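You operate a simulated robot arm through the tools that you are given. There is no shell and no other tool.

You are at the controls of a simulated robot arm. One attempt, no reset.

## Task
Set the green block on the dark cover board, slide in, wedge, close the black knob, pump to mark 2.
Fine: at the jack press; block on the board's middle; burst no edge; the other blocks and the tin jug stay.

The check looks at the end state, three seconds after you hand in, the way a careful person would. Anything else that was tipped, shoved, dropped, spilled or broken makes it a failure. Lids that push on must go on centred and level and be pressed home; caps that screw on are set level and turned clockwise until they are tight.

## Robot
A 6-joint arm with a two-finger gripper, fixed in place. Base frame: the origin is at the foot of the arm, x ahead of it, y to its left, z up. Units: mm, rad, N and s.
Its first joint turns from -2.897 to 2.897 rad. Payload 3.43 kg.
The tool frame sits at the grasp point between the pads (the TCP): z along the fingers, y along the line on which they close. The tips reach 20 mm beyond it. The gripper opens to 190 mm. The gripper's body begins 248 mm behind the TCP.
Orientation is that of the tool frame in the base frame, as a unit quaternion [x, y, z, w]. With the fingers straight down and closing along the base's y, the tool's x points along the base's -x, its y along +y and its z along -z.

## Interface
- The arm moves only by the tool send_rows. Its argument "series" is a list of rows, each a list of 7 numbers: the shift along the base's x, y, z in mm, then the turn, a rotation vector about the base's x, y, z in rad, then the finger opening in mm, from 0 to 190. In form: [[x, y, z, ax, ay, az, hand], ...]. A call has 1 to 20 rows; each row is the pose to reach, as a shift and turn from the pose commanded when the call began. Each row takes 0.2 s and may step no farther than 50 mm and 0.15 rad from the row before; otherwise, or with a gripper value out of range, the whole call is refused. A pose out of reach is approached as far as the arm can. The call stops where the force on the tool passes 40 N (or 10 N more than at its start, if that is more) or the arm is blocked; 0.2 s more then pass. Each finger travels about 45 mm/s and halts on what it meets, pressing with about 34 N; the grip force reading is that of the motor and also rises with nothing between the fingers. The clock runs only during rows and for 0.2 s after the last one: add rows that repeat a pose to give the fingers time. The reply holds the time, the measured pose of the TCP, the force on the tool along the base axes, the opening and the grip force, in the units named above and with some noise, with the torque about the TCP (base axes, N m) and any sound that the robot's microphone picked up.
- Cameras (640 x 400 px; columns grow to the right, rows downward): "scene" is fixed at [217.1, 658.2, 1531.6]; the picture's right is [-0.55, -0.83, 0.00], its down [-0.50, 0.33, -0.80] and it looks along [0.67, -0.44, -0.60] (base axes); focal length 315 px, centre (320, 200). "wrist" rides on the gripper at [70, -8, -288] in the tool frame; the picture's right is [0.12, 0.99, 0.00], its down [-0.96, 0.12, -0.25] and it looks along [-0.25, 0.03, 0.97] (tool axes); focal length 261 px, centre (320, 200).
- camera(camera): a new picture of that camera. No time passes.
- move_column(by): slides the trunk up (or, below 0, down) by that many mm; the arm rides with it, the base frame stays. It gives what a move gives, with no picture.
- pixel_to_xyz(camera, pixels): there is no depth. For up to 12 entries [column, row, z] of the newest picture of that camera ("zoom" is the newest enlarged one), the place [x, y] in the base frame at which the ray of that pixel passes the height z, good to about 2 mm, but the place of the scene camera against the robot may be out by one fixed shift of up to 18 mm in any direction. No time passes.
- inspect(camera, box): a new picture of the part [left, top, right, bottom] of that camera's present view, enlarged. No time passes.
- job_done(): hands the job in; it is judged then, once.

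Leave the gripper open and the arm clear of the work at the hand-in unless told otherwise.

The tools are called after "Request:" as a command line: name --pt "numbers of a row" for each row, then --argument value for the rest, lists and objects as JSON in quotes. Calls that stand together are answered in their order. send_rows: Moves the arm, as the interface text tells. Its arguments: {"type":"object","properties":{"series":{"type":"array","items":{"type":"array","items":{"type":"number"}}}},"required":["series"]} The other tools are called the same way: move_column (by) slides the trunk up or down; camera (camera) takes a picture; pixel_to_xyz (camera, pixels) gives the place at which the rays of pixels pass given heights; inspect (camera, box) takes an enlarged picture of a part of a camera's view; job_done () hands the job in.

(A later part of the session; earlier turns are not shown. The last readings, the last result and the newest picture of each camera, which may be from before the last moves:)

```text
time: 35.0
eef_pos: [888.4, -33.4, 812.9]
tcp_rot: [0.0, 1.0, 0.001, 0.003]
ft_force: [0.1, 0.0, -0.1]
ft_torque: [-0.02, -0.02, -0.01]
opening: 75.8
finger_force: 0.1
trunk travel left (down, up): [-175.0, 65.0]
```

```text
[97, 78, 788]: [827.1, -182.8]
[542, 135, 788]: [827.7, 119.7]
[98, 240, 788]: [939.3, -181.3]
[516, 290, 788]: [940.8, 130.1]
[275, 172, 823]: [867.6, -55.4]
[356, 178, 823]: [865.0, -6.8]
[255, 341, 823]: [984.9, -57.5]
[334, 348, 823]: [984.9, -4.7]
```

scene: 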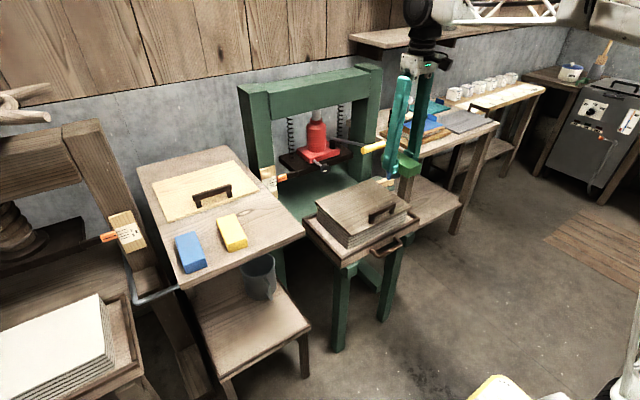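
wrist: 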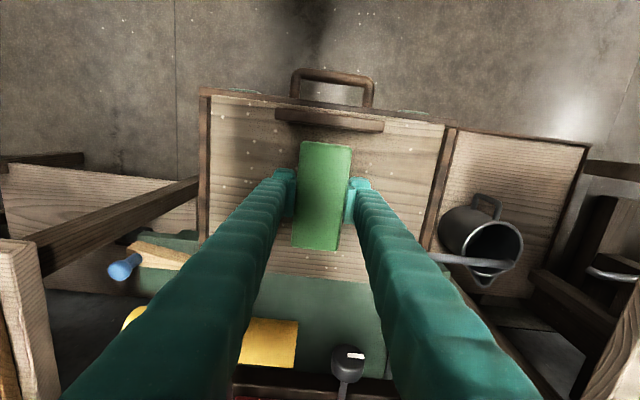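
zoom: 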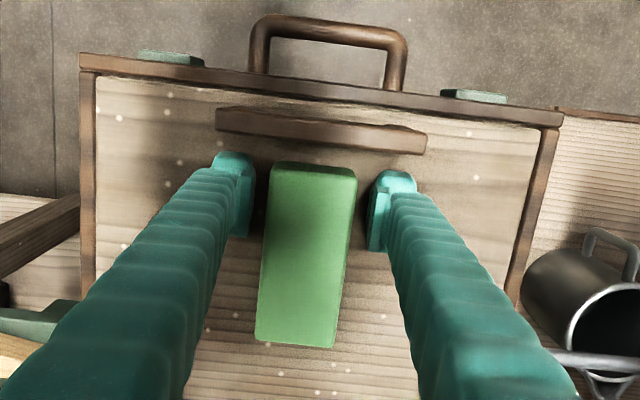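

The block is at x 864–985, y centre −31. The board is x 825–1065, y centre −32. So the block needs +20 mm in x. I'll regrip near its front end, lift 4 mm, shift +20 and lower.

Request:
send_rows --pt "0 0 -1 0 0 0 60" --pt "0 0 -1 0 0 0 40" --pt "0 0 -1 0 0 0 20" --pt "0 0 -1 0 0 0 20" --pt "0 0 -1 0 0 0 20" --pt "0 0 1 0 0 0 20" --pt "0 0 4 0 0 0 20" --pt "4 0 4 0 0 0 20" --pt "12 0 4 0 0 0 20" --pt "18 0 4 0 0 0 20" --pt "20 0 4 0 0 0 20" --pt "20 0 2 0 0 0 20" --pt "20 0 0 0 0 0 20" --pt "20 0 -1 0 0 0 20"

Request:
inspect --camera "wrist" --box '[190, 80, 460, 310]'

```text
time: 38.0
eef_pos: [907.8, -32.9, 811.8]
tcp_rot: [0.0, 1.0, 0.001, 0.004]
ft_force: [0.5, 0.5, -1.4]
ft_torque: [-0.02, 0.02, -0.03]
opening: 53.6
finger_force: 34.1
trunk travel left (down, up): [-175.0, 65.0]
```

```text
1.74 times, centred on (325, 195) of wrist
```

zoom: 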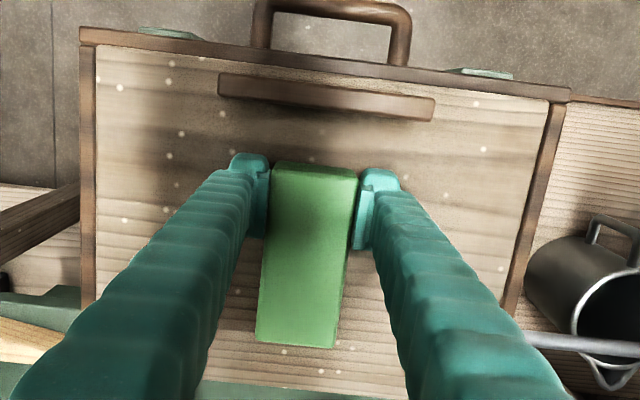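

Not quite down yet, since the weight still reads −1.4 N. I'll lower until contact, then release and check.

Request:
send_rows --pt "0 0 -1 0 0 0 20" --pt "0 0 -2 0 0 0 20" --pt "0 0 -2 0 0 0 20"

```text
time: 38.8
eef_pos: [909.5, -33.0, 810.7]
tcp_rot: [-0.001, 1.0, 0.001, 0.003]
ft_force: [-1.7, -1.9, 7.2]
ft_torque: [-0.11, 0.04, -0.08]
opening: 53.8
finger_force: 34.2
trunk travel left (down, up): [-175.0, 65.0]
```

Touching at +7 N. I'll release and rise while opening modestly, staying in place.

Request:
send_rows --pt "0 0 0.5 0 0 0 54" --pt "0 0 1 0 0 0 64" --pt "0 0 1 0 0 0 76" --pt "0 0 1 0 0 0 80" --pt "0 0 20 0 0 0 80" --pt "0 0 50 0 0 0 80" --pt "-30 0 80 0 0 0 100" --pt "-60 0 120 0 0 0 140" --pt "-90 0 160 0 0 0 190" --pt "-110 0 200 0 0 0 190" --pt "-110 0 240 0 0 0 190" --pt "-110 0 240 0 0 0 190" --pt "-110 0 240 0 0 0 190"

Request:
inspect --camera "wrist" --box '[200, 130, 450, 330]'

Request:
inspect --camera "scene" --box '[260, 100, 440, 280]'

```text
time: 41.6
eef_pos: [799.3, -33.0, 1049.8]
tcp_rot: [0.0, 1.0, 0.001, 0.003]
ft_force: [-0.4, 0.0, -0.1]
ft_torque: [0.01, -0.03, 0.02]
opening: 189.7
finger_force: 0.0
trunk travel left (down, up): [-175.0, 65.0]
```

```text
2.00 times, centred on (325, 230) of wrist
```

zoom: 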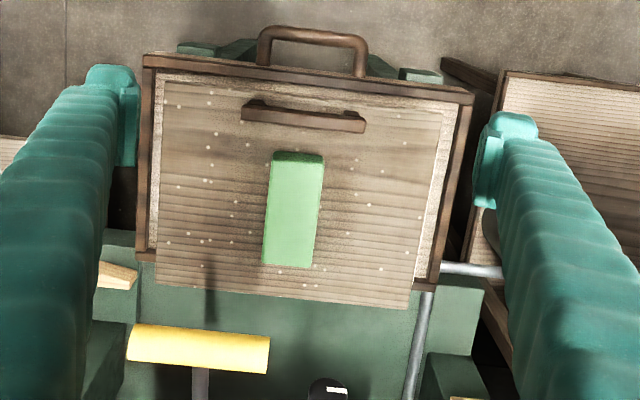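

```text
2.22 times, centred on (350, 190) of scene
```

zoom: 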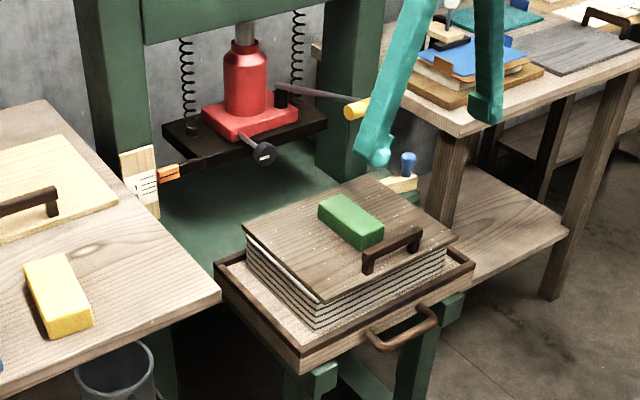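

Request:
inspect --camera "wrist" --box '[200, 130, 450, 330]'

Request:
pixel_to_xyz --camera "zoom" --pixels '[[163, 82, 788], [455, 116, 788], [155, 283, 788], [409, 307, 788], [274, 162, 823], [323, 166, 823], [262, 265, 823], [313, 268, 823], [154, 66, 735], [467, 101, 735], [148, 258, 735], [429, 288, 735]]'

```text
2.00 times, centred on (325, 230) of wrist
```

zoom: 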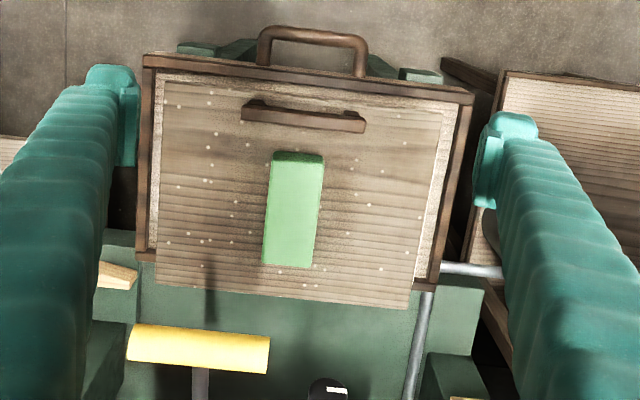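

```text
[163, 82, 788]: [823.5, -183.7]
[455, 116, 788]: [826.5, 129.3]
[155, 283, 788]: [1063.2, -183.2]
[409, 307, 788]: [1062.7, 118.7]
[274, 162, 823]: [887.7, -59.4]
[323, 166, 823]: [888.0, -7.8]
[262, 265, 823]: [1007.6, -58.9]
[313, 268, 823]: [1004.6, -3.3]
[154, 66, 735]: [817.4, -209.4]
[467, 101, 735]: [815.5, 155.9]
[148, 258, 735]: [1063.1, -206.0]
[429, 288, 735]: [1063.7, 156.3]
```

The block is centred at (947,−32) on the board at (944,−32), which is good. Next is the tray. I'll pull back and tilt so the camera sees the tray front, handle, rails and wedge.

Request:
send_rows --pt "-30 0 0 0 -0.14 0 190" --pt "-65 0 0 0 -0.28 0 190" --pt "-100 0 0 0 -0.42 0 190" --pt "-140 0 0 0 -0.56 0 190" --pt "-180 0 0 0 -0.7 0 190" --pt "-220 0 0 0 -0.8 0 190" --pt "-220 0 0 0 -0.8 0 190"

Request:
camera --camera "wrist"

Request:
camera --camera "scene"

```text
time: 43.2
eef_pos: [578.9, -31.5, 1050.7]
tcp_rot: [0.0, 0.919, 0.001, 0.394]
ft_force: [0.3, -0.5, 0.1]
ft_torque: [-0.04, -0.04, 0.0]
opening: 190.0
finger_force: 0.1
trunk travel left (down, up): [-175.0, 65.0]
```

```text
taken
```

wrist: 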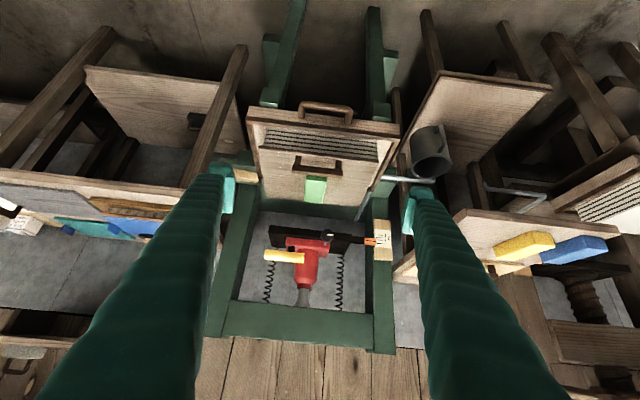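

```text
taken
```

scene: 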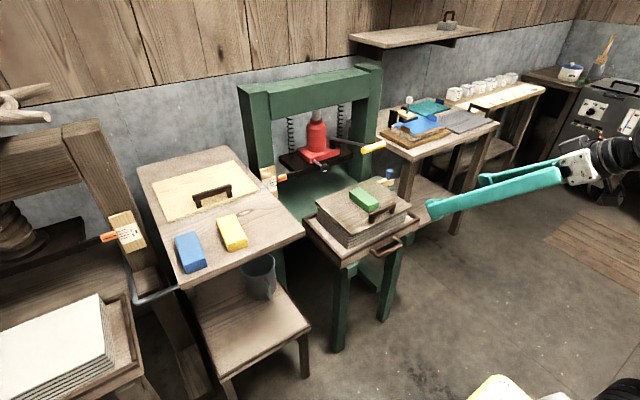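

Request:
inspect --camera "wrist" --box '[220, 90, 440, 230]'

Request:
inspect --camera "wrist" --box '[240, 210, 410, 320]'

Request:
inspect --camera "scene" --box '[340, 160, 440, 270]'

```text
2.86 times, centred on (330, 160) of wrist
```

zoom: 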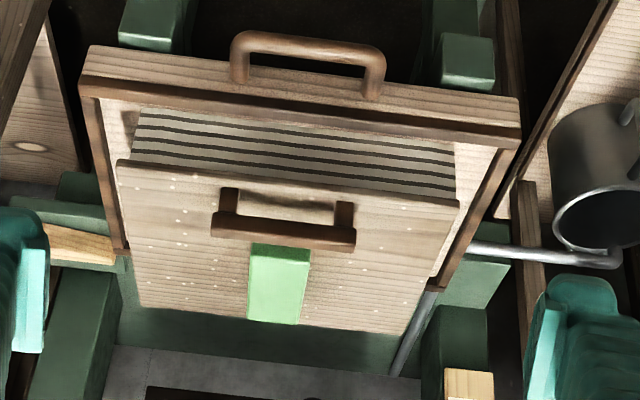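

```text
3.64 times, centred on (325, 265) of wrist
```

zoom: 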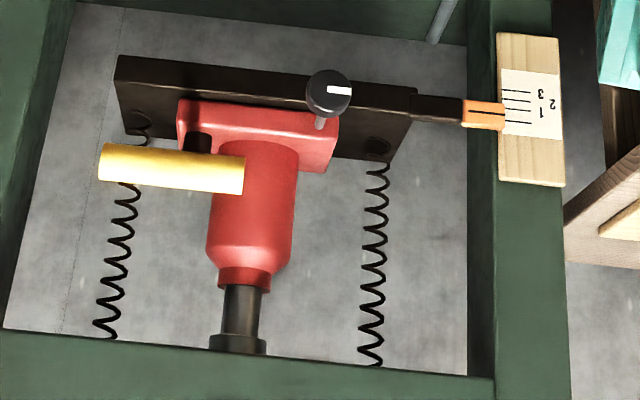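

```text
3.64 times, centred on (390, 215) of scene
```

zoom: 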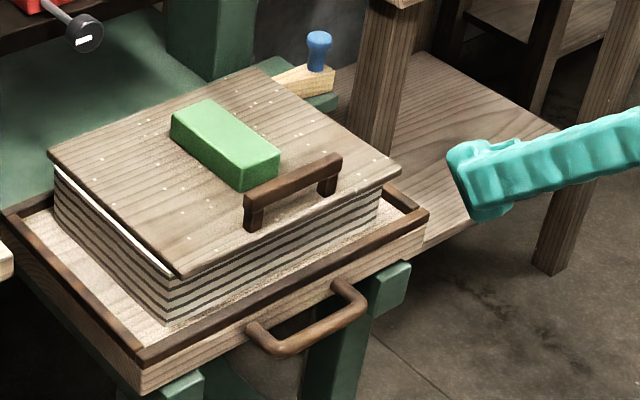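

Request:
inspect --camera "wrist" --box '[240, 210, 410, 320]'

Request:
pixel_to_xyz --camera "zoom" --pixels '[[329, 92, 900], [329, 92, 870], [100, 162, 1000], [243, 175, 1000], [172, 168, 1000], [172, 168, 980], [117, 58, 850], [413, 92, 850], [117, 58, 880], [500, 115, 880], [530, 70, 800], [530, 180, 1000]]'

Request:
inspect --camera "wrist" --box '[220, 90, 440, 230]'

Request:
pixel_to_xyz --camera "zoom" --pixels '[[232, 45, 700], [385, 62, 700], [232, 45, 730], [385, 62, 730], [85, 75, 740], [521, 125, 740], [45, 228, 750], [115, 262, 750], [115, 262, 720], [125, 248, 740], [440, 288, 740], [150, 325, 700]]'

```text
3.64 times, centred on (325, 265) of wrist
```

zoom: 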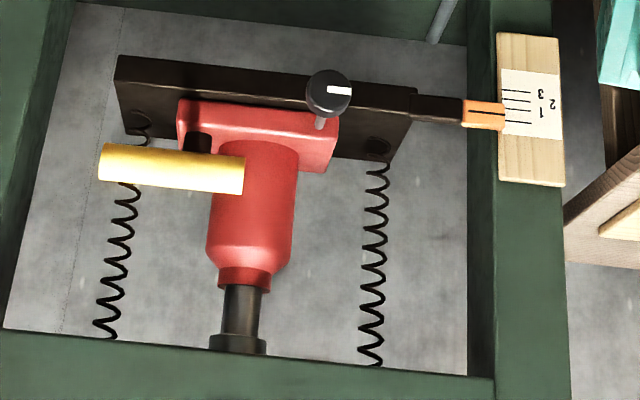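

```text
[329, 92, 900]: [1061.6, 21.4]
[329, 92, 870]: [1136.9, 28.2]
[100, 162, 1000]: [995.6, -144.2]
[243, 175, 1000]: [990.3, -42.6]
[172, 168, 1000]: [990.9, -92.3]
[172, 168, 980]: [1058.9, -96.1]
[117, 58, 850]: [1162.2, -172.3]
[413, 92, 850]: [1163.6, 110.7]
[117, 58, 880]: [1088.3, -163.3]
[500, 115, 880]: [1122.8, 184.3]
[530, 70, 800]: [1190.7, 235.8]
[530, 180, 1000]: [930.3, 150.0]
```

```text
2.86 times, centred on (330, 160) of wrist
```

zoom: 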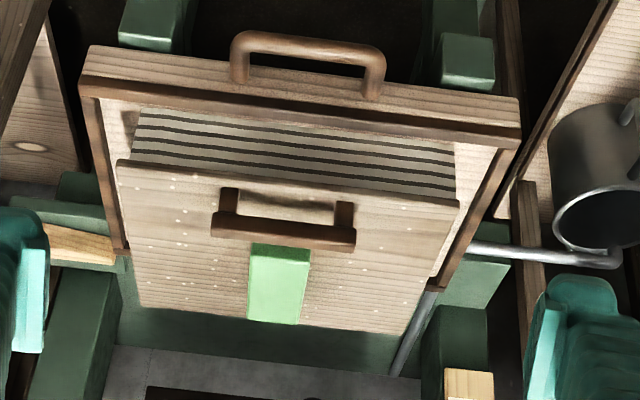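

```text
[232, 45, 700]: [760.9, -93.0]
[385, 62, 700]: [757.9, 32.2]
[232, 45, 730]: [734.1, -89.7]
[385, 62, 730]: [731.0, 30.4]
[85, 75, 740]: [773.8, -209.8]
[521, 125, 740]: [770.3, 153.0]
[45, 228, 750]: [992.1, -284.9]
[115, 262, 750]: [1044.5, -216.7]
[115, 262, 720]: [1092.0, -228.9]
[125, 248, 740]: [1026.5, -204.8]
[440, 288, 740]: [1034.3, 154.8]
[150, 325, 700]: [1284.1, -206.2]
```

Knob face is at about (1112,25,880), the pump handle at (983, −143…−42, 1002), the tray rim top at z≈704 with its front at x≈806, and the tray handle bar at about (773, −92…32, 687). Before sliding, I'll get a closer look at the wedge and ledge on the right.

Request:
send_rows --pt "35 -30 0 0 0.1 0 190" --pt "70 -60 0 0 0.2 0 190" --pt "110 -90 0 0 0.3 0 190" --pt "150 -120 -10 0 0.4 0 190" --pt "190 -150 -20 0 0.5 0 190" --pt "230 -180 -30 0 0.5 0 190" --pt "265 -205 -40 0 0.5 0 190" --pt "265 -205 -40 0 0.5 0 190"

Request:
camera --camera "wrist"

Request:
inspect --camera "wrist" --box '[240, 120, 400, 220]'

```text
refused: row 4 steps farther than a row can; nothing moved
```

```text
taken
```

wrist: 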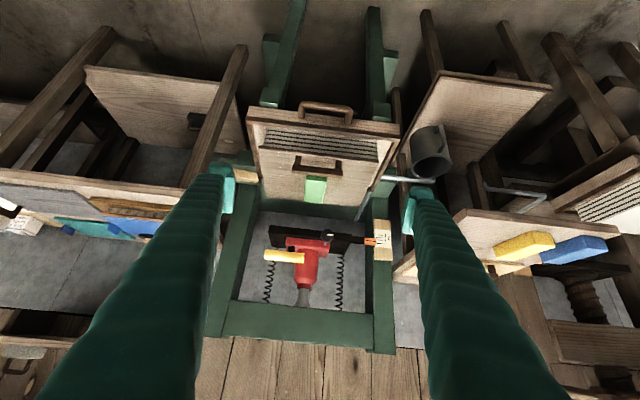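

```text
4.00 times, centred on (320, 170) of wrist
```

zoom: 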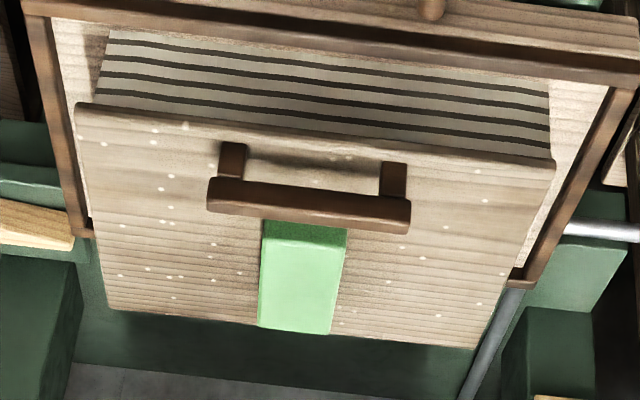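

The step was slightly too large and was refused. I'll use smaller ones.

Request:
send_rows --pt "30 -25 0 0 0.1 0 190" --pt "60 -50 0 0 0.2 0 190" --pt "92 -75 0 0 0.3 0 190" --pt "126 -100 -6 0 0.4 0 190" --pt "160 -125 -12 0 0.5 0 190" --pt "195 -150 -20 0 0.5 0 190" --pt "230 -177 -30 0 0.5 0 190" --pt "265 -205 -40 0 0.5 0 190" --pt "265 -205 -40 0 0.5 0 190"

Request:
camera --camera "wrist"

```text
time: 45.2
eef_pos: [846.4, -237.7, 1006.4]
tcp_rot: [-0.001, 0.988, 0.002, 0.153]
ft_force: [-0.1, 1.1, 0.2]
ft_torque: [0.01, -0.01, 0.01]
opening: 190.0
finger_force: 0.0
trunk travel left (down, up): [-175.0, 65.0]
```

```text
taken
```

wrist: 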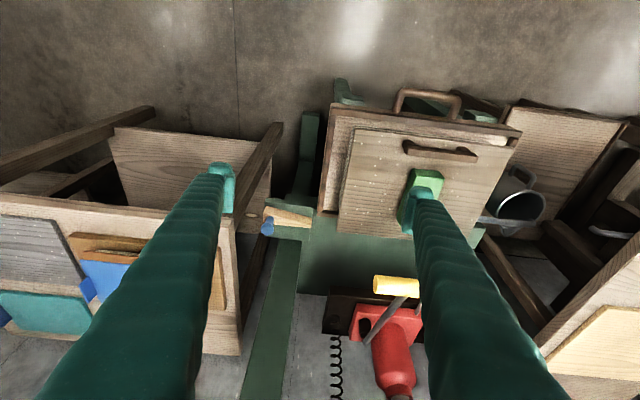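

Request:
inspect --camera "wrist" --box '[235, 90, 365, 260]'

Request:
pixel_to_xyz --camera "wrist" --pixels '[[267, 225, 750], [267, 225, 700], [263, 216, 700], [311, 218, 700], [311, 218, 670], [270, 207, 700], [320, 212, 700], [338, 231, 788], [320, 208, 704], [310, 237, 640], [247, 250, 640]]'

```text
2.35 times, centred on (300, 175) of wrist
```

zoom: 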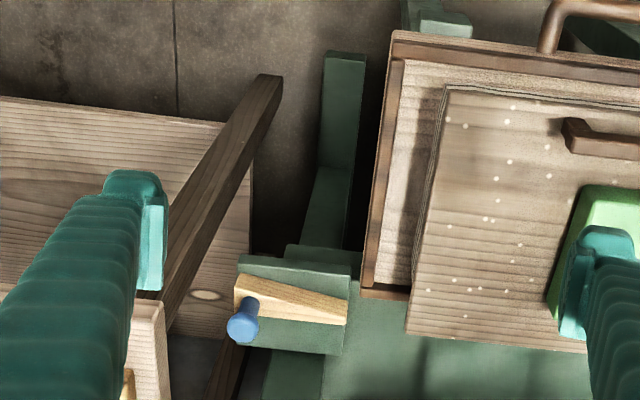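

```text
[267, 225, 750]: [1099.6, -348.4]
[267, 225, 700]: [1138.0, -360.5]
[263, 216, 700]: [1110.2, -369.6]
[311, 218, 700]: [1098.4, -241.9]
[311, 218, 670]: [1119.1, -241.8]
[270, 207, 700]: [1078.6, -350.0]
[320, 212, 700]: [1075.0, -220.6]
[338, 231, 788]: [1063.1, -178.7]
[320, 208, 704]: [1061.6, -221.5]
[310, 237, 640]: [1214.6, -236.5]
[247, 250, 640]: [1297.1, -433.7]
```

The wedge is clear now. It lies on a green ledge with a lip on its near side, thin end toward +y, and a blue knob stands on its thick end at about (1110,−350). With the tray slid in, it will slide toward +y between that lip and the tray front. First I'll push the tray. I'm going behind the tray handle with closed fingers, tool vertical.

Request:
send_rows --pt "-20 40 0 0 0.1 0 150" --pt "-50 78 0 0 0.2 0 110" --pt "-80 115 0 0 0.3 0 70" --pt "-110 150 0 0 0.31 0 30" --pt "-140 185 0 0 0.31 0 0" --pt "-156 208 -20 0 0.31 0 0" --pt "-156 208 -65 0 0.31 0 0" --pt "-156 208 -110 0 0.31 0 0" --pt "-156 208 -155 0 0.31 0 0" --pt "-156 208 -200 0 0.31 0 0" --pt "-156 208 -245 0 0.31 0 0" --pt "-156 208 -285 0 0.31 0 0" --pt "-156 208 -310 0 0.31 0 0" --pt "-156 208 -322 0 0.31 0 0" --pt "-156 208 -322 0 0.31 0 0"

Request:
camera --camera "wrist"

Request:
inspect --camera "scene" --box '[300, 140, 480, 310]'

```text
time: 48.4
eef_pos: [687.1, -30.1, 690.0]
tcp_rot: [0.0, 1.0, 0.001, -0.002]
ft_force: [0.0, -0.1, 0.0]
ft_torque: [0.02, -0.02, 0.0]
opening: 0.0
finger_force: 34.5
trunk travel left (down, up): [-175.0, 65.0]
```

```text
taken
```

wrist: 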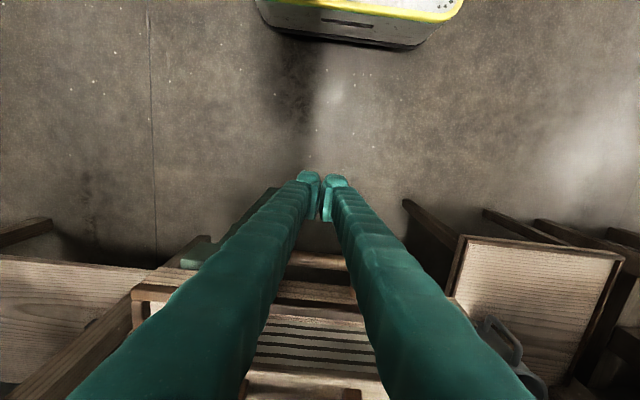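

```text
2.35 times, centred on (390, 225) of scene
```

zoom: 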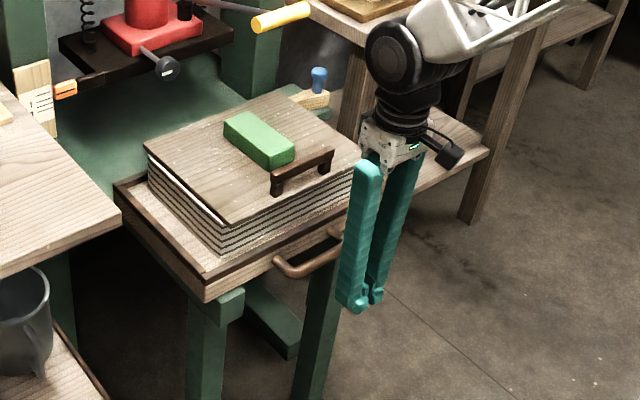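

Tips are at z≈670 behind the handle bar. I'll advance slowly to contact, expected at TCP x≈744, and start pushing.

Request:
send_rows --pt "12 0 0 0 0 0 0" --pt "28 0 0 0 0 0 0" --pt "42 0 0 0 0 0 0" --pt "50 0 0 0 0 0 0" --pt "55 0 0 0 0 0 0" --pt "59 0 0 0 0 0 0" --pt "63 0 0 0 0 0 0" --pt "67 0 0 0 0 0 0" --pt "71 0 0 0 0 0 0" --pt "75 0 0 0 0 0 0" --pt "79 0 0 0 0 0 0"

Request:
inspect --camera "scene" --box '[300, 140, 480, 310]'

Request:
camera --camera "wrist"

```text
time: 50.8
eef_pos: [766.3, -29.6, 686.8]
tcp_rot: [0.0, 1.0, 0.001, -0.002]
ft_force: [-0.7, -0.3, 0.6]
ft_torque: [-0.01, -0.02, 0.0]
opening: 0.0
finger_force: 34.1
trunk travel left (down, up): [-175.0, 65.0]
```

```text
2.35 times, centred on (390, 225) of scene
```

zoom: 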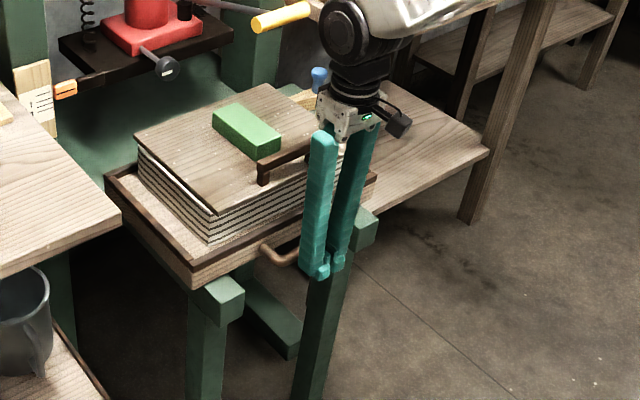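

```text
taken
```

wrist: 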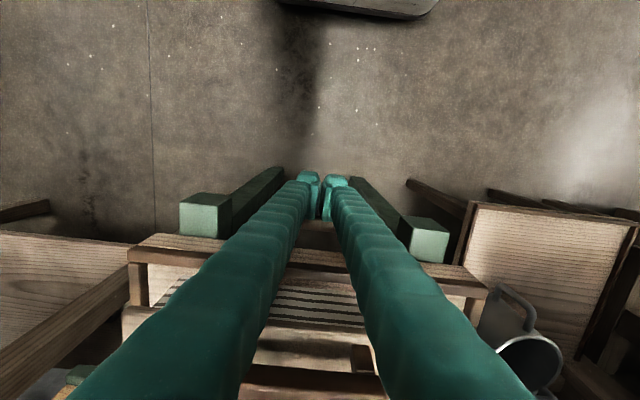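

The tray is moving smoothly, and the rails now show in front of it at (200,215) with the block riding along. I'll continue pushing at a moderate speed to TCP x≈915.

Request:
send_rows --pt "4 0 0 0 0 0 0" --pt "11 0 0 0 0 0 0" --pt "20 0 0 0 0 0 0" --pt "30 0 0 0 0 0 0" --pt "40 0 0 0 0 0 0" --pt "50 0 0 0 0 0 0" --pt "60 0 0 0 0 0 0" --pt "70 0 0 0 0 0 0" --pt "80 0 0 0 0 0 0" --pt "90 0 0 0 0 0 0" --pt "100 0 0 0 0 0 0" --pt "110 0 0 0 0 0 0" --pt "120 0 0 0 0 0 0" --pt "128 0 0 0 0 0 0" --pt "135 0 0 0 0 0 0" --pt "140 0 0 0 0 0 0" --pt "144 0 0 0 0 0 0" --pt "147 0 0 0 0 0 0" --pt "149 0 0 0 0 0 0" --pt "149 0 0 0 0 0 0"

Request:
inspect --camera "scene" --box '[270, 110, 450, 280]'

Request:
camera --camera "wrist"

```text
time: 55.0
eef_pos: [916.0, -30.6, 687.5]
tcp_rot: [0.0, 1.0, 0.0, 0.0]
ft_force: [-1.1, -0.7, -0.9]
ft_torque: [-0.02, 0.03, 0.04]
opening: 0.3
finger_force: 34.1
trunk travel left (down, up): [-175.0, 65.0]
```

```text
2.35 times, centred on (360, 195) of scene
```

zoom: 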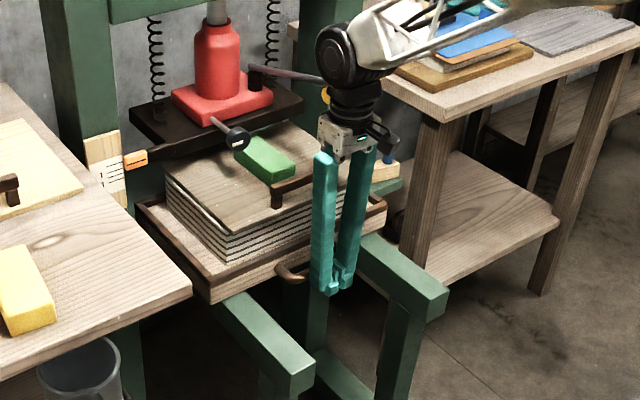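

```text
taken
```

wrist: 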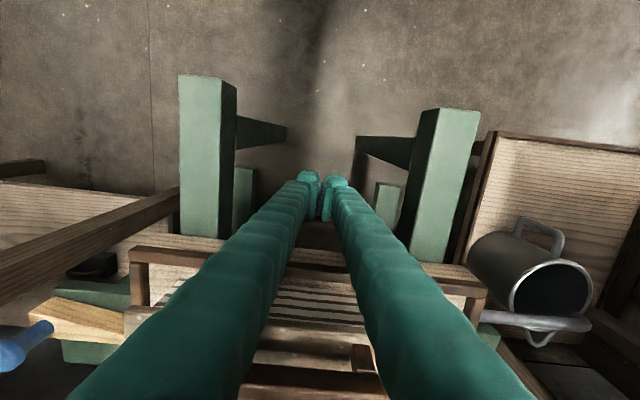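

The tray is about 170 mm in and the block is stable. To stay clear of the pump handle I'll back off, tilt the tool forward 1 rad, and push the rest with the fingertips.

Request:
send_rows --pt "-20 0 2 0 0 0 0" --pt "-45 0 6 0 -0.1 0 0" --pt "-50 0 10 0 -0.24 0 0" --pt "-50 0 14 0 -0.38 0 0" --pt "-50 0 14 0 -0.52 0 0" --pt "-50 0 14 0 -0.66 0 0" --pt "-50 0 14 0 -0.8 0 0" --pt "-50 0 14 0 -0.92 0 0" --pt "-50 0 14 0 -1.0 0 0" --pt "-50 0 14 0 -1.0 0 0"

Request:
camera --camera "wrist"

Request:
inspect --camera "scene" --box '[270, 110, 450, 280]'

```text
time: 57.2
eef_pos: [868.5, -30.1, 702.5]
tcp_rot: [-0.001, 0.879, 0.002, 0.477]
ft_force: [0.2, 0.5, -0.2]
ft_torque: [-0.01, 0.03, -0.02]
opening: 0.1
finger_force: 34.2
out of reach, approached as far as the arm can: row 6
trunk travel left (down, up): [-175.0, 65.0]
```

```text
taken
```

wrist: 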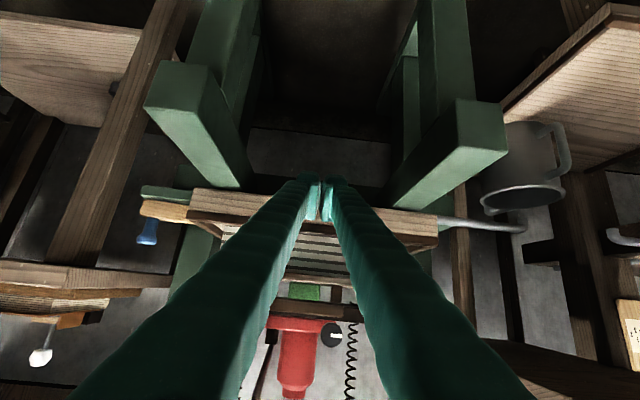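

```text
2.35 times, centred on (360, 195) of scene
```

zoom: 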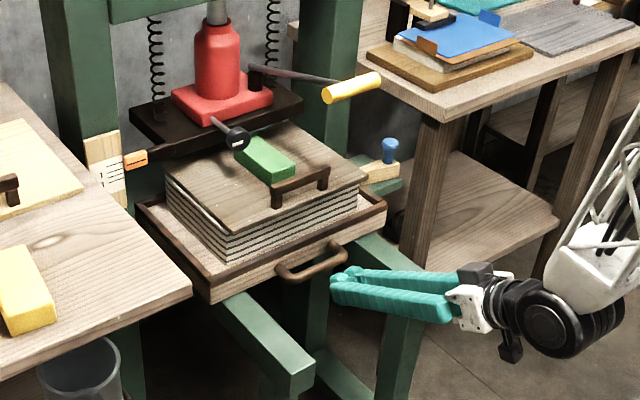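

The fingertips are just in front of the handle bar. I'll push forward, slowing down as the tray nears its stop.

Request:
send_rows --pt "15 0 0 0 0 0 0" --pt "32 0 0 0 0 0 0" --pt "44 0 0 0 0 0 0" --pt "52 0 0 0 0 0 0" --pt "58 0 0 0 0 0 0" --pt "65 0 0 0 0 0 0" --pt "72 0 0 0 0 0 0" --pt "80 0 0 0 0 0 0" --pt "88 0 0 0 0 0 0" --pt "96 0 0 0 0 0 0" --pt "104 0 0 0 0 0 0" --pt "111 0 0 0 0 0 0" --pt "116 0 0 0 0 0 0" --pt "119 0 0 0 0 0 0" --pt "120 0 0 0 0 0 0"

Request:
camera --camera "wrist"

Request:
inspect --camera "scene" --box '[270, 110, 450, 280]'

```text
time: 60.4
eef_pos: [986.6, -30.8, 701.7]
tcp_rot: [-0.001, 0.879, 0.001, 0.476]
ft_force: [-2.3, 0.5, 2.6]
ft_torque: [0.02, -0.04, 0.01]
opening: 0.1
finger_force: 33.9
trunk travel left (down, up): [-175.0, 65.0]
```

```text
taken
```

wrist: 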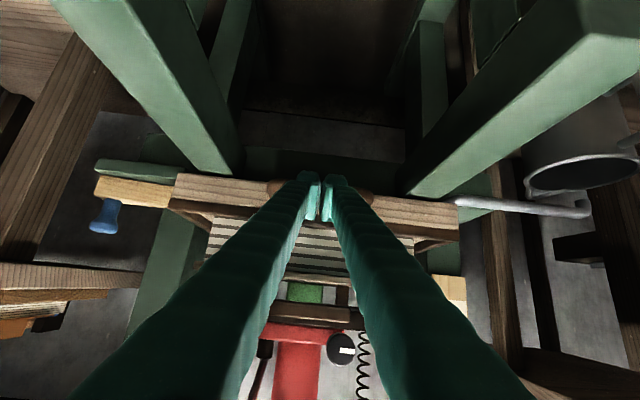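

```text
2.35 times, centred on (360, 195) of scene
```

zoom: 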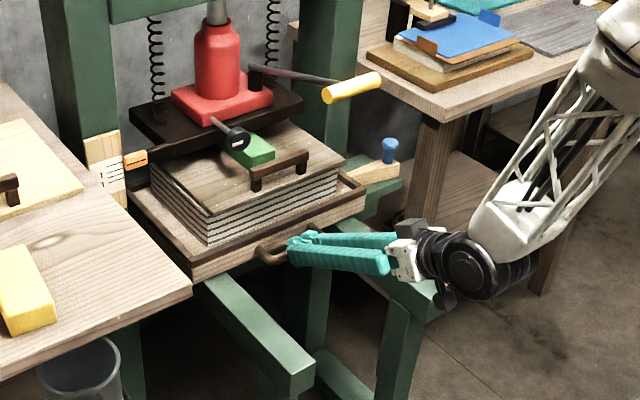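

Smooth so far, about 235 mm in. I'll keep going in smaller steps to find the stop.

Request:
send_rows --pt "4 0 0 0 0 0 0" --pt "9 0 0 0 0 0 0" --pt "14 0 0 0 0 0 0" --pt "19 0 0 0 0 0 0" --pt "24 0 0 0 0 0 0" --pt "29 0 0 0 0 0 0" --pt "34 0 0 0 0 0 0" --pt "38 0 0 0 0 0 0" --pt "41 0 0 0 0 0 0" --pt "43 0 0 0 0 0 0" --pt "45 0 0 0 0 0 0"

Request:
camera --camera "wrist"

Request:
inspect --camera "scene" --box '[270, 110, 450, 280]'

```text
time: 62.8
eef_pos: [1030.4, -30.4, 702.0]
tcp_rot: [-0.001, 0.879, 0.002, 0.478]
ft_force: [-2.1, 0.9, 2.1]
ft_torque: [0.02, 0.02, 0.01]
opening: 0.2
finger_force: 33.4
trunk travel left (down, up): [-175.0, 65.0]
```

```text
taken
```

wrist: 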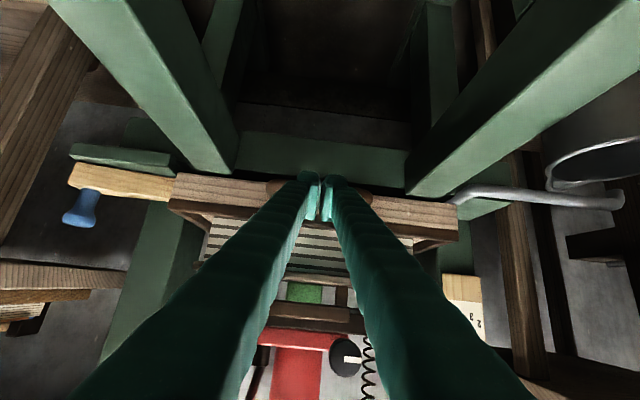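

```text
2.35 times, centred on (360, 195) of scene
```

zoom: 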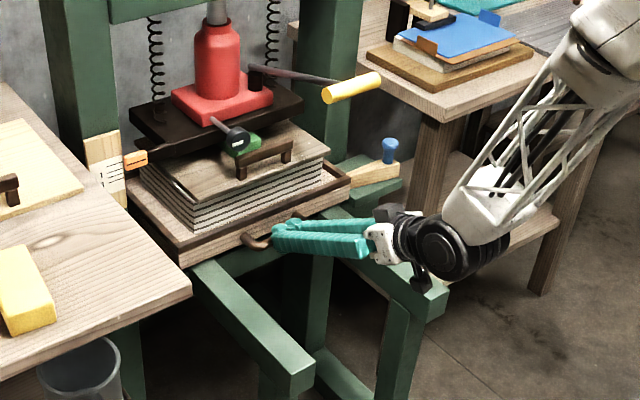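

Still moving freely at 2 N. I'll continue in 3 mm steps.

Request:
send_rows --pt "3 0 0 0 0 0 0" --pt "6 0 0 0 0 0 0" --pt "9 0 0 0 0 0 0" --pt "12 0 0 0 0 0 0" --pt "15 0 0 0 0 0 0" --pt "18 0 0 0 0 0 0" --pt "21 0 0 0 0 0 0" --pt "24 0 0 0 0 0 0" --pt "27 0 0 0 0 0 0" --pt "30 0 0 0 0 0 0"

Request:
camera --camera "wrist"

Request:
inspect --camera "scene" --box '[270, 110, 450, 280]'

```text
time: 65.0
eef_pos: [1061.5, -30.1, 701.1]
tcp_rot: [-0.001, 0.878, 0.002, 0.478]
ft_force: [-0.9, -1.1, 1.2]
ft_torque: [-0.02, -0.01, -0.04]
opening: 0.0
finger_force: 34.2
trunk travel left (down, up): [-175.0, 65.0]
```

```text
taken
```

wrist: 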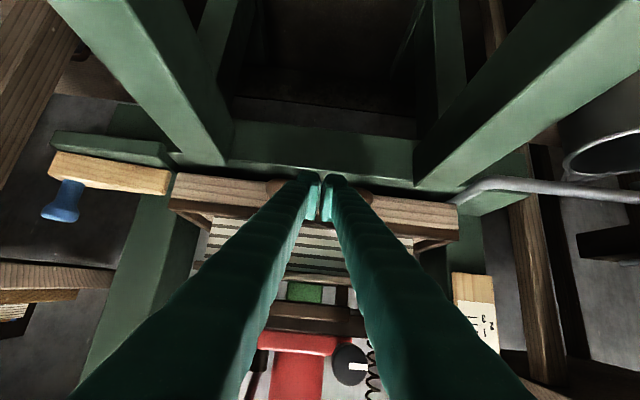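

```text
2.35 times, centred on (360, 195) of scene
```

zoom: 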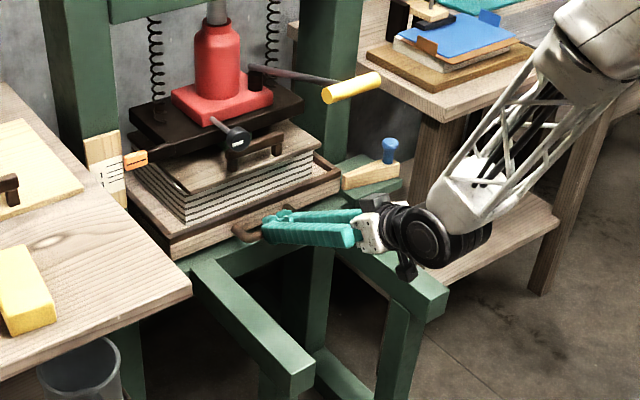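

Still free. The wedge channel along the green front lip is now visible just in front of the tray. Continuing in small steps.

Request:
send_rows --pt "3 0 0 0 0 0 0" --pt "6 0 0 0 0 0 0" --pt "9 0 0 0 0 0 0" --pt "12 0 0 0 0 0 0" --pt "15 0 0 0 0 0 0" --pt "18 0 0 0 0 0 0" --pt "21 0 0 0 0 0 0" --pt "24 0 0 0 0 0 0" --pt "27 0 0 0 0 0 0" --pt "30 0 0 0 0 0 0"

Request:
camera --camera "wrist"

Request:
inspect --camera "scene" --box '[270, 110, 450, 280]'

```text
time: 66.5
eef_pos: [1075.0, -30.1, 702.4]
tcp_rot: [0.0, 0.879, 0.001, 0.477]
ft_force: [-21.7, -0.5, 14.4]
ft_torque: [0.11, 0.04, 0.03]
opening: 5.7
finger_force: 34.4
trunk travel left (down, up): [-175.0, 65.0]
stopped in row 7: the force on the tool passed its limit at 47 N (the readings are from after the stop); the commanded pose is now the measured one
```

```text
taken
```

wrist: 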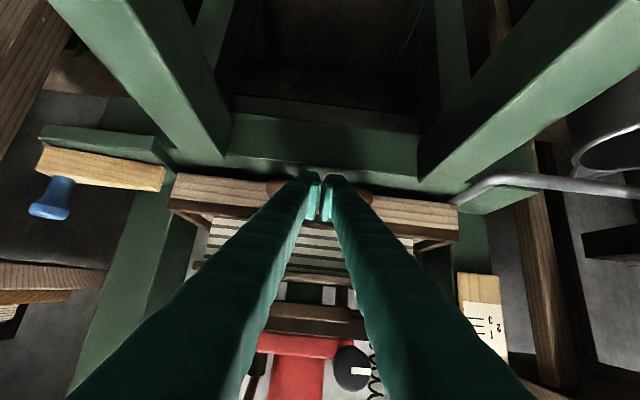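

```text
2.35 times, centred on (360, 195) of scene
```

zoom: 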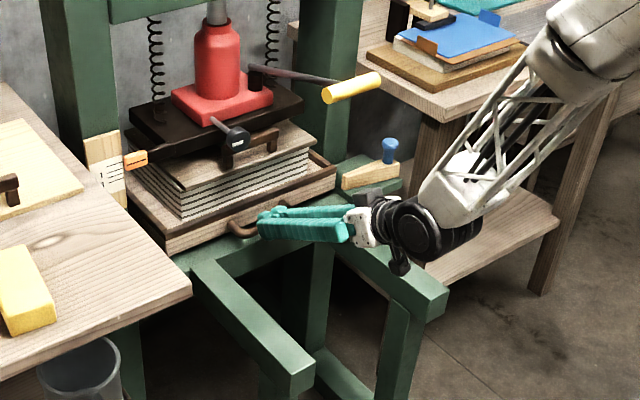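

The tray stopped firmly at TCP x=1075 (47 N peak). I'll back off and look into the press to verify it's fully home and that the block sits under the plate.

Request:
send_rows --pt "-15 0 0 0 0 0 0" --pt "-50 0 0 0 0 0 0" --pt "-95 0 0 0 0 0 0" --pt "-140 0 0 0 0 0 20" --pt "-185 0 0 0 0 0 60" --pt "-225 0 20 0 0 0 100" --pt "-265 0 45 0 0 0 140" --pt "-300 0 75 0 0 0 190" --pt "-320 0 110 0 0 0 190" --pt "-330 0 150 0 0 0 190" --pt "-330 0 190 0 0 0 190" --pt "-330 0 190 0 0 0 190"

Request:
camera --camera "wrist"

Request:
inspect --camera "scene" --box '[240, 90, 420, 260]'

```text
time: 69.1
eef_pos: [755.4, -28.6, 898.6]
tcp_rot: [-0.001, 0.881, 0.001, 0.474]
ft_force: [0.0, 0.1, -0.7]
ft_torque: [0.0, 0.0, 0.02]
opening: 172.9
finger_force: 0.0
out of reach, approached as far as the arm can: row 6, 7, 8, 9, 10, 11, 12
trunk travel left (down, up): [-175.0, 65.0]
```

```text
taken
```

wrist: 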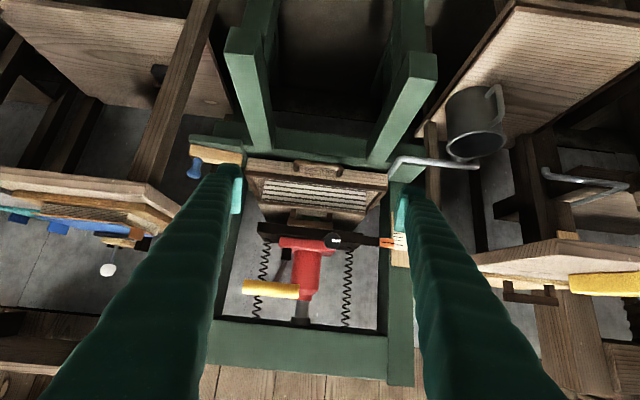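

```text
2.35 times, centred on (330, 175) of scene
```

zoom: 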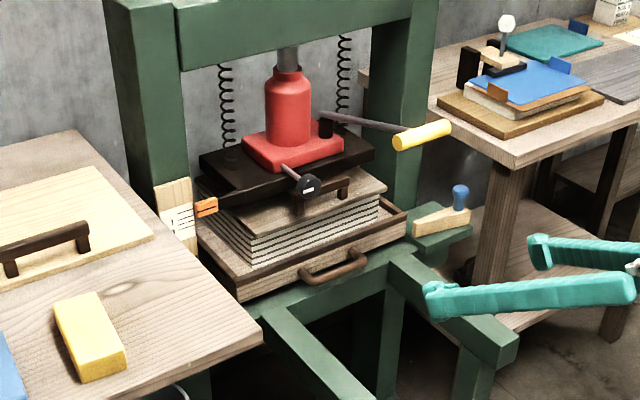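

Request:
inspect --camera "wrist" --box '[230, 130, 420, 260]'

Request:
inspect --camera "wrist" --box '[180, 120, 280, 200]'

Request:
inspect --camera "scene" --box '[290, 120, 380, 210]'

```text
3.08 times, centred on (325, 195) of wrist
```

zoom: 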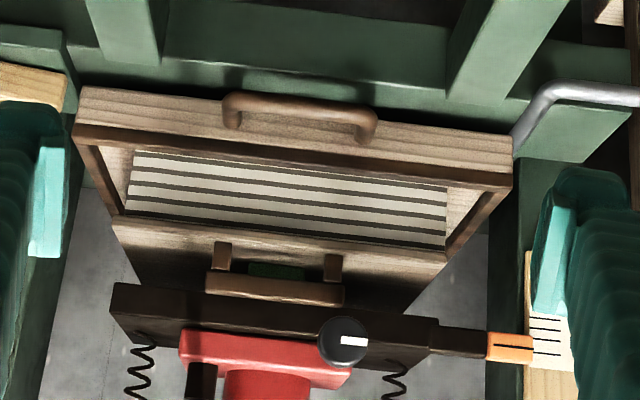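

```text
5.00 times, centred on (230, 160) of wrist
```

zoom: 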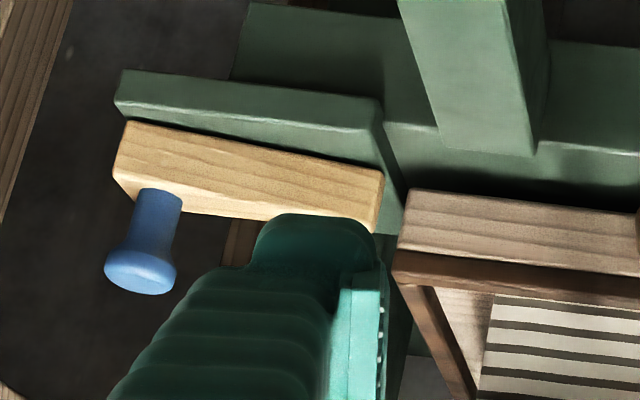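

```text
4.44 times, centred on (335, 165) of scene
```

zoom: 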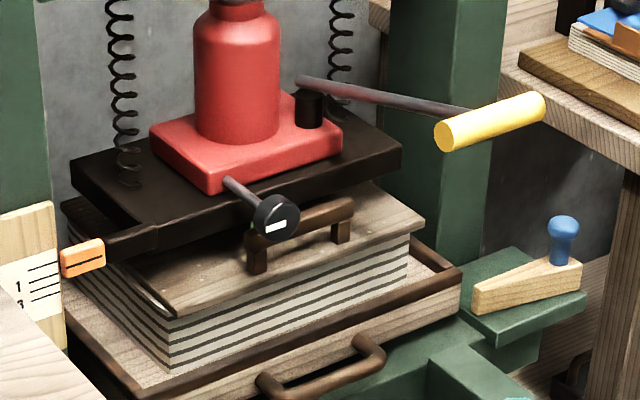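

The tray is home with the stack under the plate. The stem and knob sit above the board handle, and the wedge channel is clear in front of the tray. I'll triangulate the wedge knob from this view.

Request:
pixel_to_xyz --camera "wrist" --pixels '[[193, 175, 760], [193, 175, 730], [200, 160, 720], [200, 160, 700], [191, 156, 700], [242, 164, 700], [242, 155, 700], [191, 146, 700], [247, 160, 700], [388, 182, 700], [247, 160, 680], [192, 136, 700]]'

Request:
inspect --camera "scene" --box '[350, 140, 450, 220]'

```text
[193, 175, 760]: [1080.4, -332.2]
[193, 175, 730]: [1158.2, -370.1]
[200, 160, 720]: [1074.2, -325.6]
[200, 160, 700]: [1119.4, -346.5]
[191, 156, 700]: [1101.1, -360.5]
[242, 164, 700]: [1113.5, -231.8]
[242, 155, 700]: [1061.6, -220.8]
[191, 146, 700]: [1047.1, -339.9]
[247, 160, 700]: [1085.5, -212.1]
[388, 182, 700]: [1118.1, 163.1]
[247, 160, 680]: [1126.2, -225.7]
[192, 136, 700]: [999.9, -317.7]
```

```text
5.00 times, centred on (400, 180) of scene
```

zoom: 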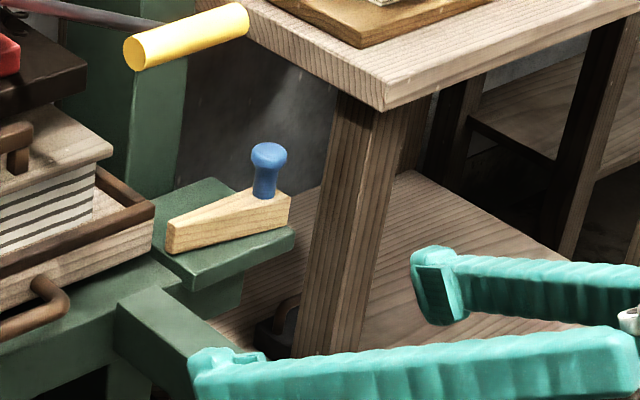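

The wedge's knob top is near (1098,−344,754). The right bench's corner is close to it at about (1045,−400), so I'll come in yawed (pointing forward and slightly right) with a small opening, hooking the knob between the fingers. First I'll go to a stand-off pose.

Request:
send_rows --pt "30 -28 0 0 0 -0.05 150" --pt "60 -58 0 0 0 -0.1 120" --pt "90 -88 0 0 0 -0.15 90" --pt "120 -118 -5 0 0 -0.2 70" --pt "150 -148 -10 0 0 -0.25 60" --pt "180 -178 -15 0 0 -0.3 60" --pt "208 -208 -25 0 0 -0.35 60" --pt "235 -238 -40 0 0 -0.4 60" --pt "255 -262 -55 0 0 -0.4 60" --pt "265 -275 -70 0 0 -0.4 60" --pt "265 -275 -70 0 0 -0.4 60"

Request:
camera --camera "wrist"

Request:
inspect --camera "scene" --box '[310, 100, 470, 240]'

```text
time: 71.5
eef_pos: [1021.3, -307.1, 827.5]
tcp_rot: [0.174, 0.862, -0.094, 0.468]
ft_force: [0.6, 0.3, 0.7]
ft_torque: [0.04, 0.0, -0.01]
opening: 59.8
finger_force: 0.0
trunk travel left (down, up): [-175.0, 65.0]
```

```text
taken
```

wrist: 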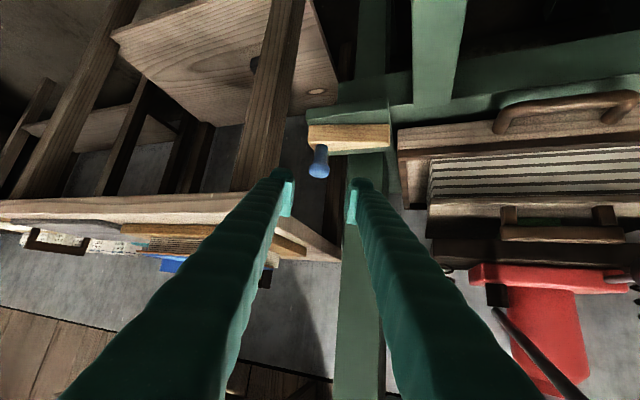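

```text
2.86 times, centred on (390, 170) of scene
```

zoom: 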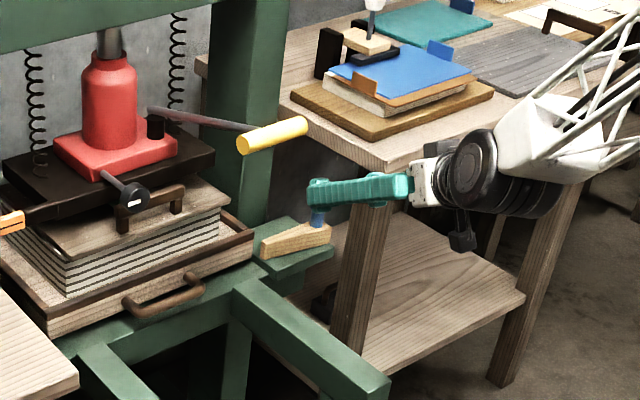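

Request:
inspect --camera "wrist" --box '[230, 80, 410, 270]'

Request:
pixel_to_xyz --camera "wrist" --pixels '[[318, 170, 754], [318, 170, 740], [319, 150, 720], [309, 128, 705], [390, 125, 705], [308, 140, 705], [390, 150, 705], [340, 262, 930], [340, 262, 850], [240, 203, 850], [240, 203, 900]]'

```text
2.11 times, centred on (320, 175) of wrist
```

zoom: 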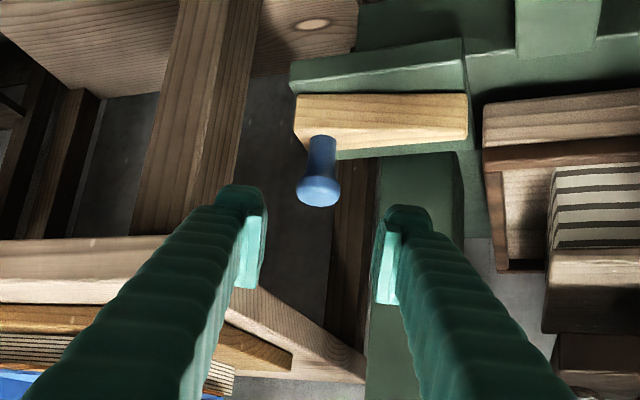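

```text
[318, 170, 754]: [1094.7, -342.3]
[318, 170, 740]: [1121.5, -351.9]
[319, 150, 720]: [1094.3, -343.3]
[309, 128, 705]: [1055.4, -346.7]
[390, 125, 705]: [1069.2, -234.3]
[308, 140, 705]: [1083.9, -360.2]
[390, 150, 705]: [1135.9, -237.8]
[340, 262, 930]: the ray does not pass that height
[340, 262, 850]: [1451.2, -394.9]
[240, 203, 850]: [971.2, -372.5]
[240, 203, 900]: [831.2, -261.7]
```

The knob axis is at (1097,−344), head about 29 mm wide, z 710–754, and in line with the fingers (column 318 vs 320). I'll set the opening to 50, move over it and come down so the pads straddle it with the tips above the wedge.

Request:
send_rows --pt "15 -8 -8 0 0 0 50" --pt "32 -16 -18 0 0 0 50" --pt "48 -24 -28 0 0 0 50" --pt "60 -30 -34 0 0 0 50" --pt "68 -34 -36 0 0 0 50" --pt "70 -35 -38 0 0 0 50" --pt "70 -35 -38 0 0 0 50"

Request:
inspect --camera "wrist" --box '[230, 100, 410, 270]'

Request:
inspect --camera "scene" --box '[350, 120, 450, 220]'

```text
time: 73.1
eef_pos: [1090.6, -340.2, 789.6]
tcp_rot: [0.174, 0.862, -0.094, 0.467]
ft_force: [-0.4, -0.4, 0.3]
ft_torque: [0.02, 0.02, -0.03]
opening: 50.2
finger_force: 0.0
trunk travel left (down, up): [-175.0, 65.0]
```

```text
2.35 times, centred on (320, 185) of wrist
```

zoom: 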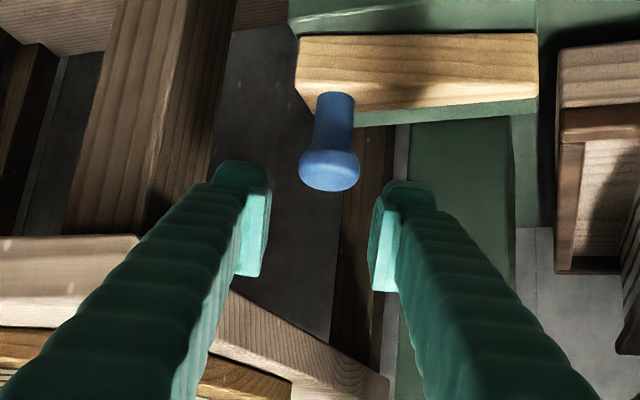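

```text
4.00 times, centred on (400, 170) of scene
```

zoom: 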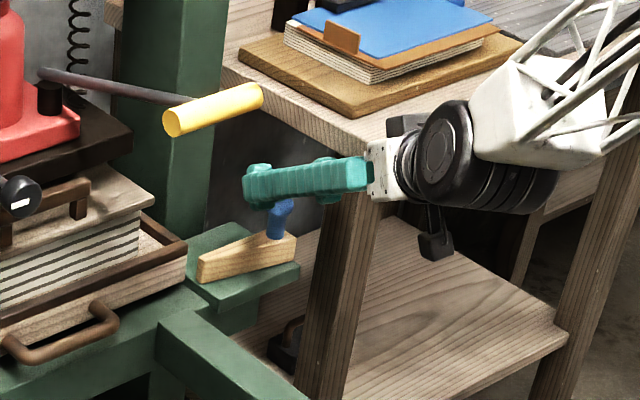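

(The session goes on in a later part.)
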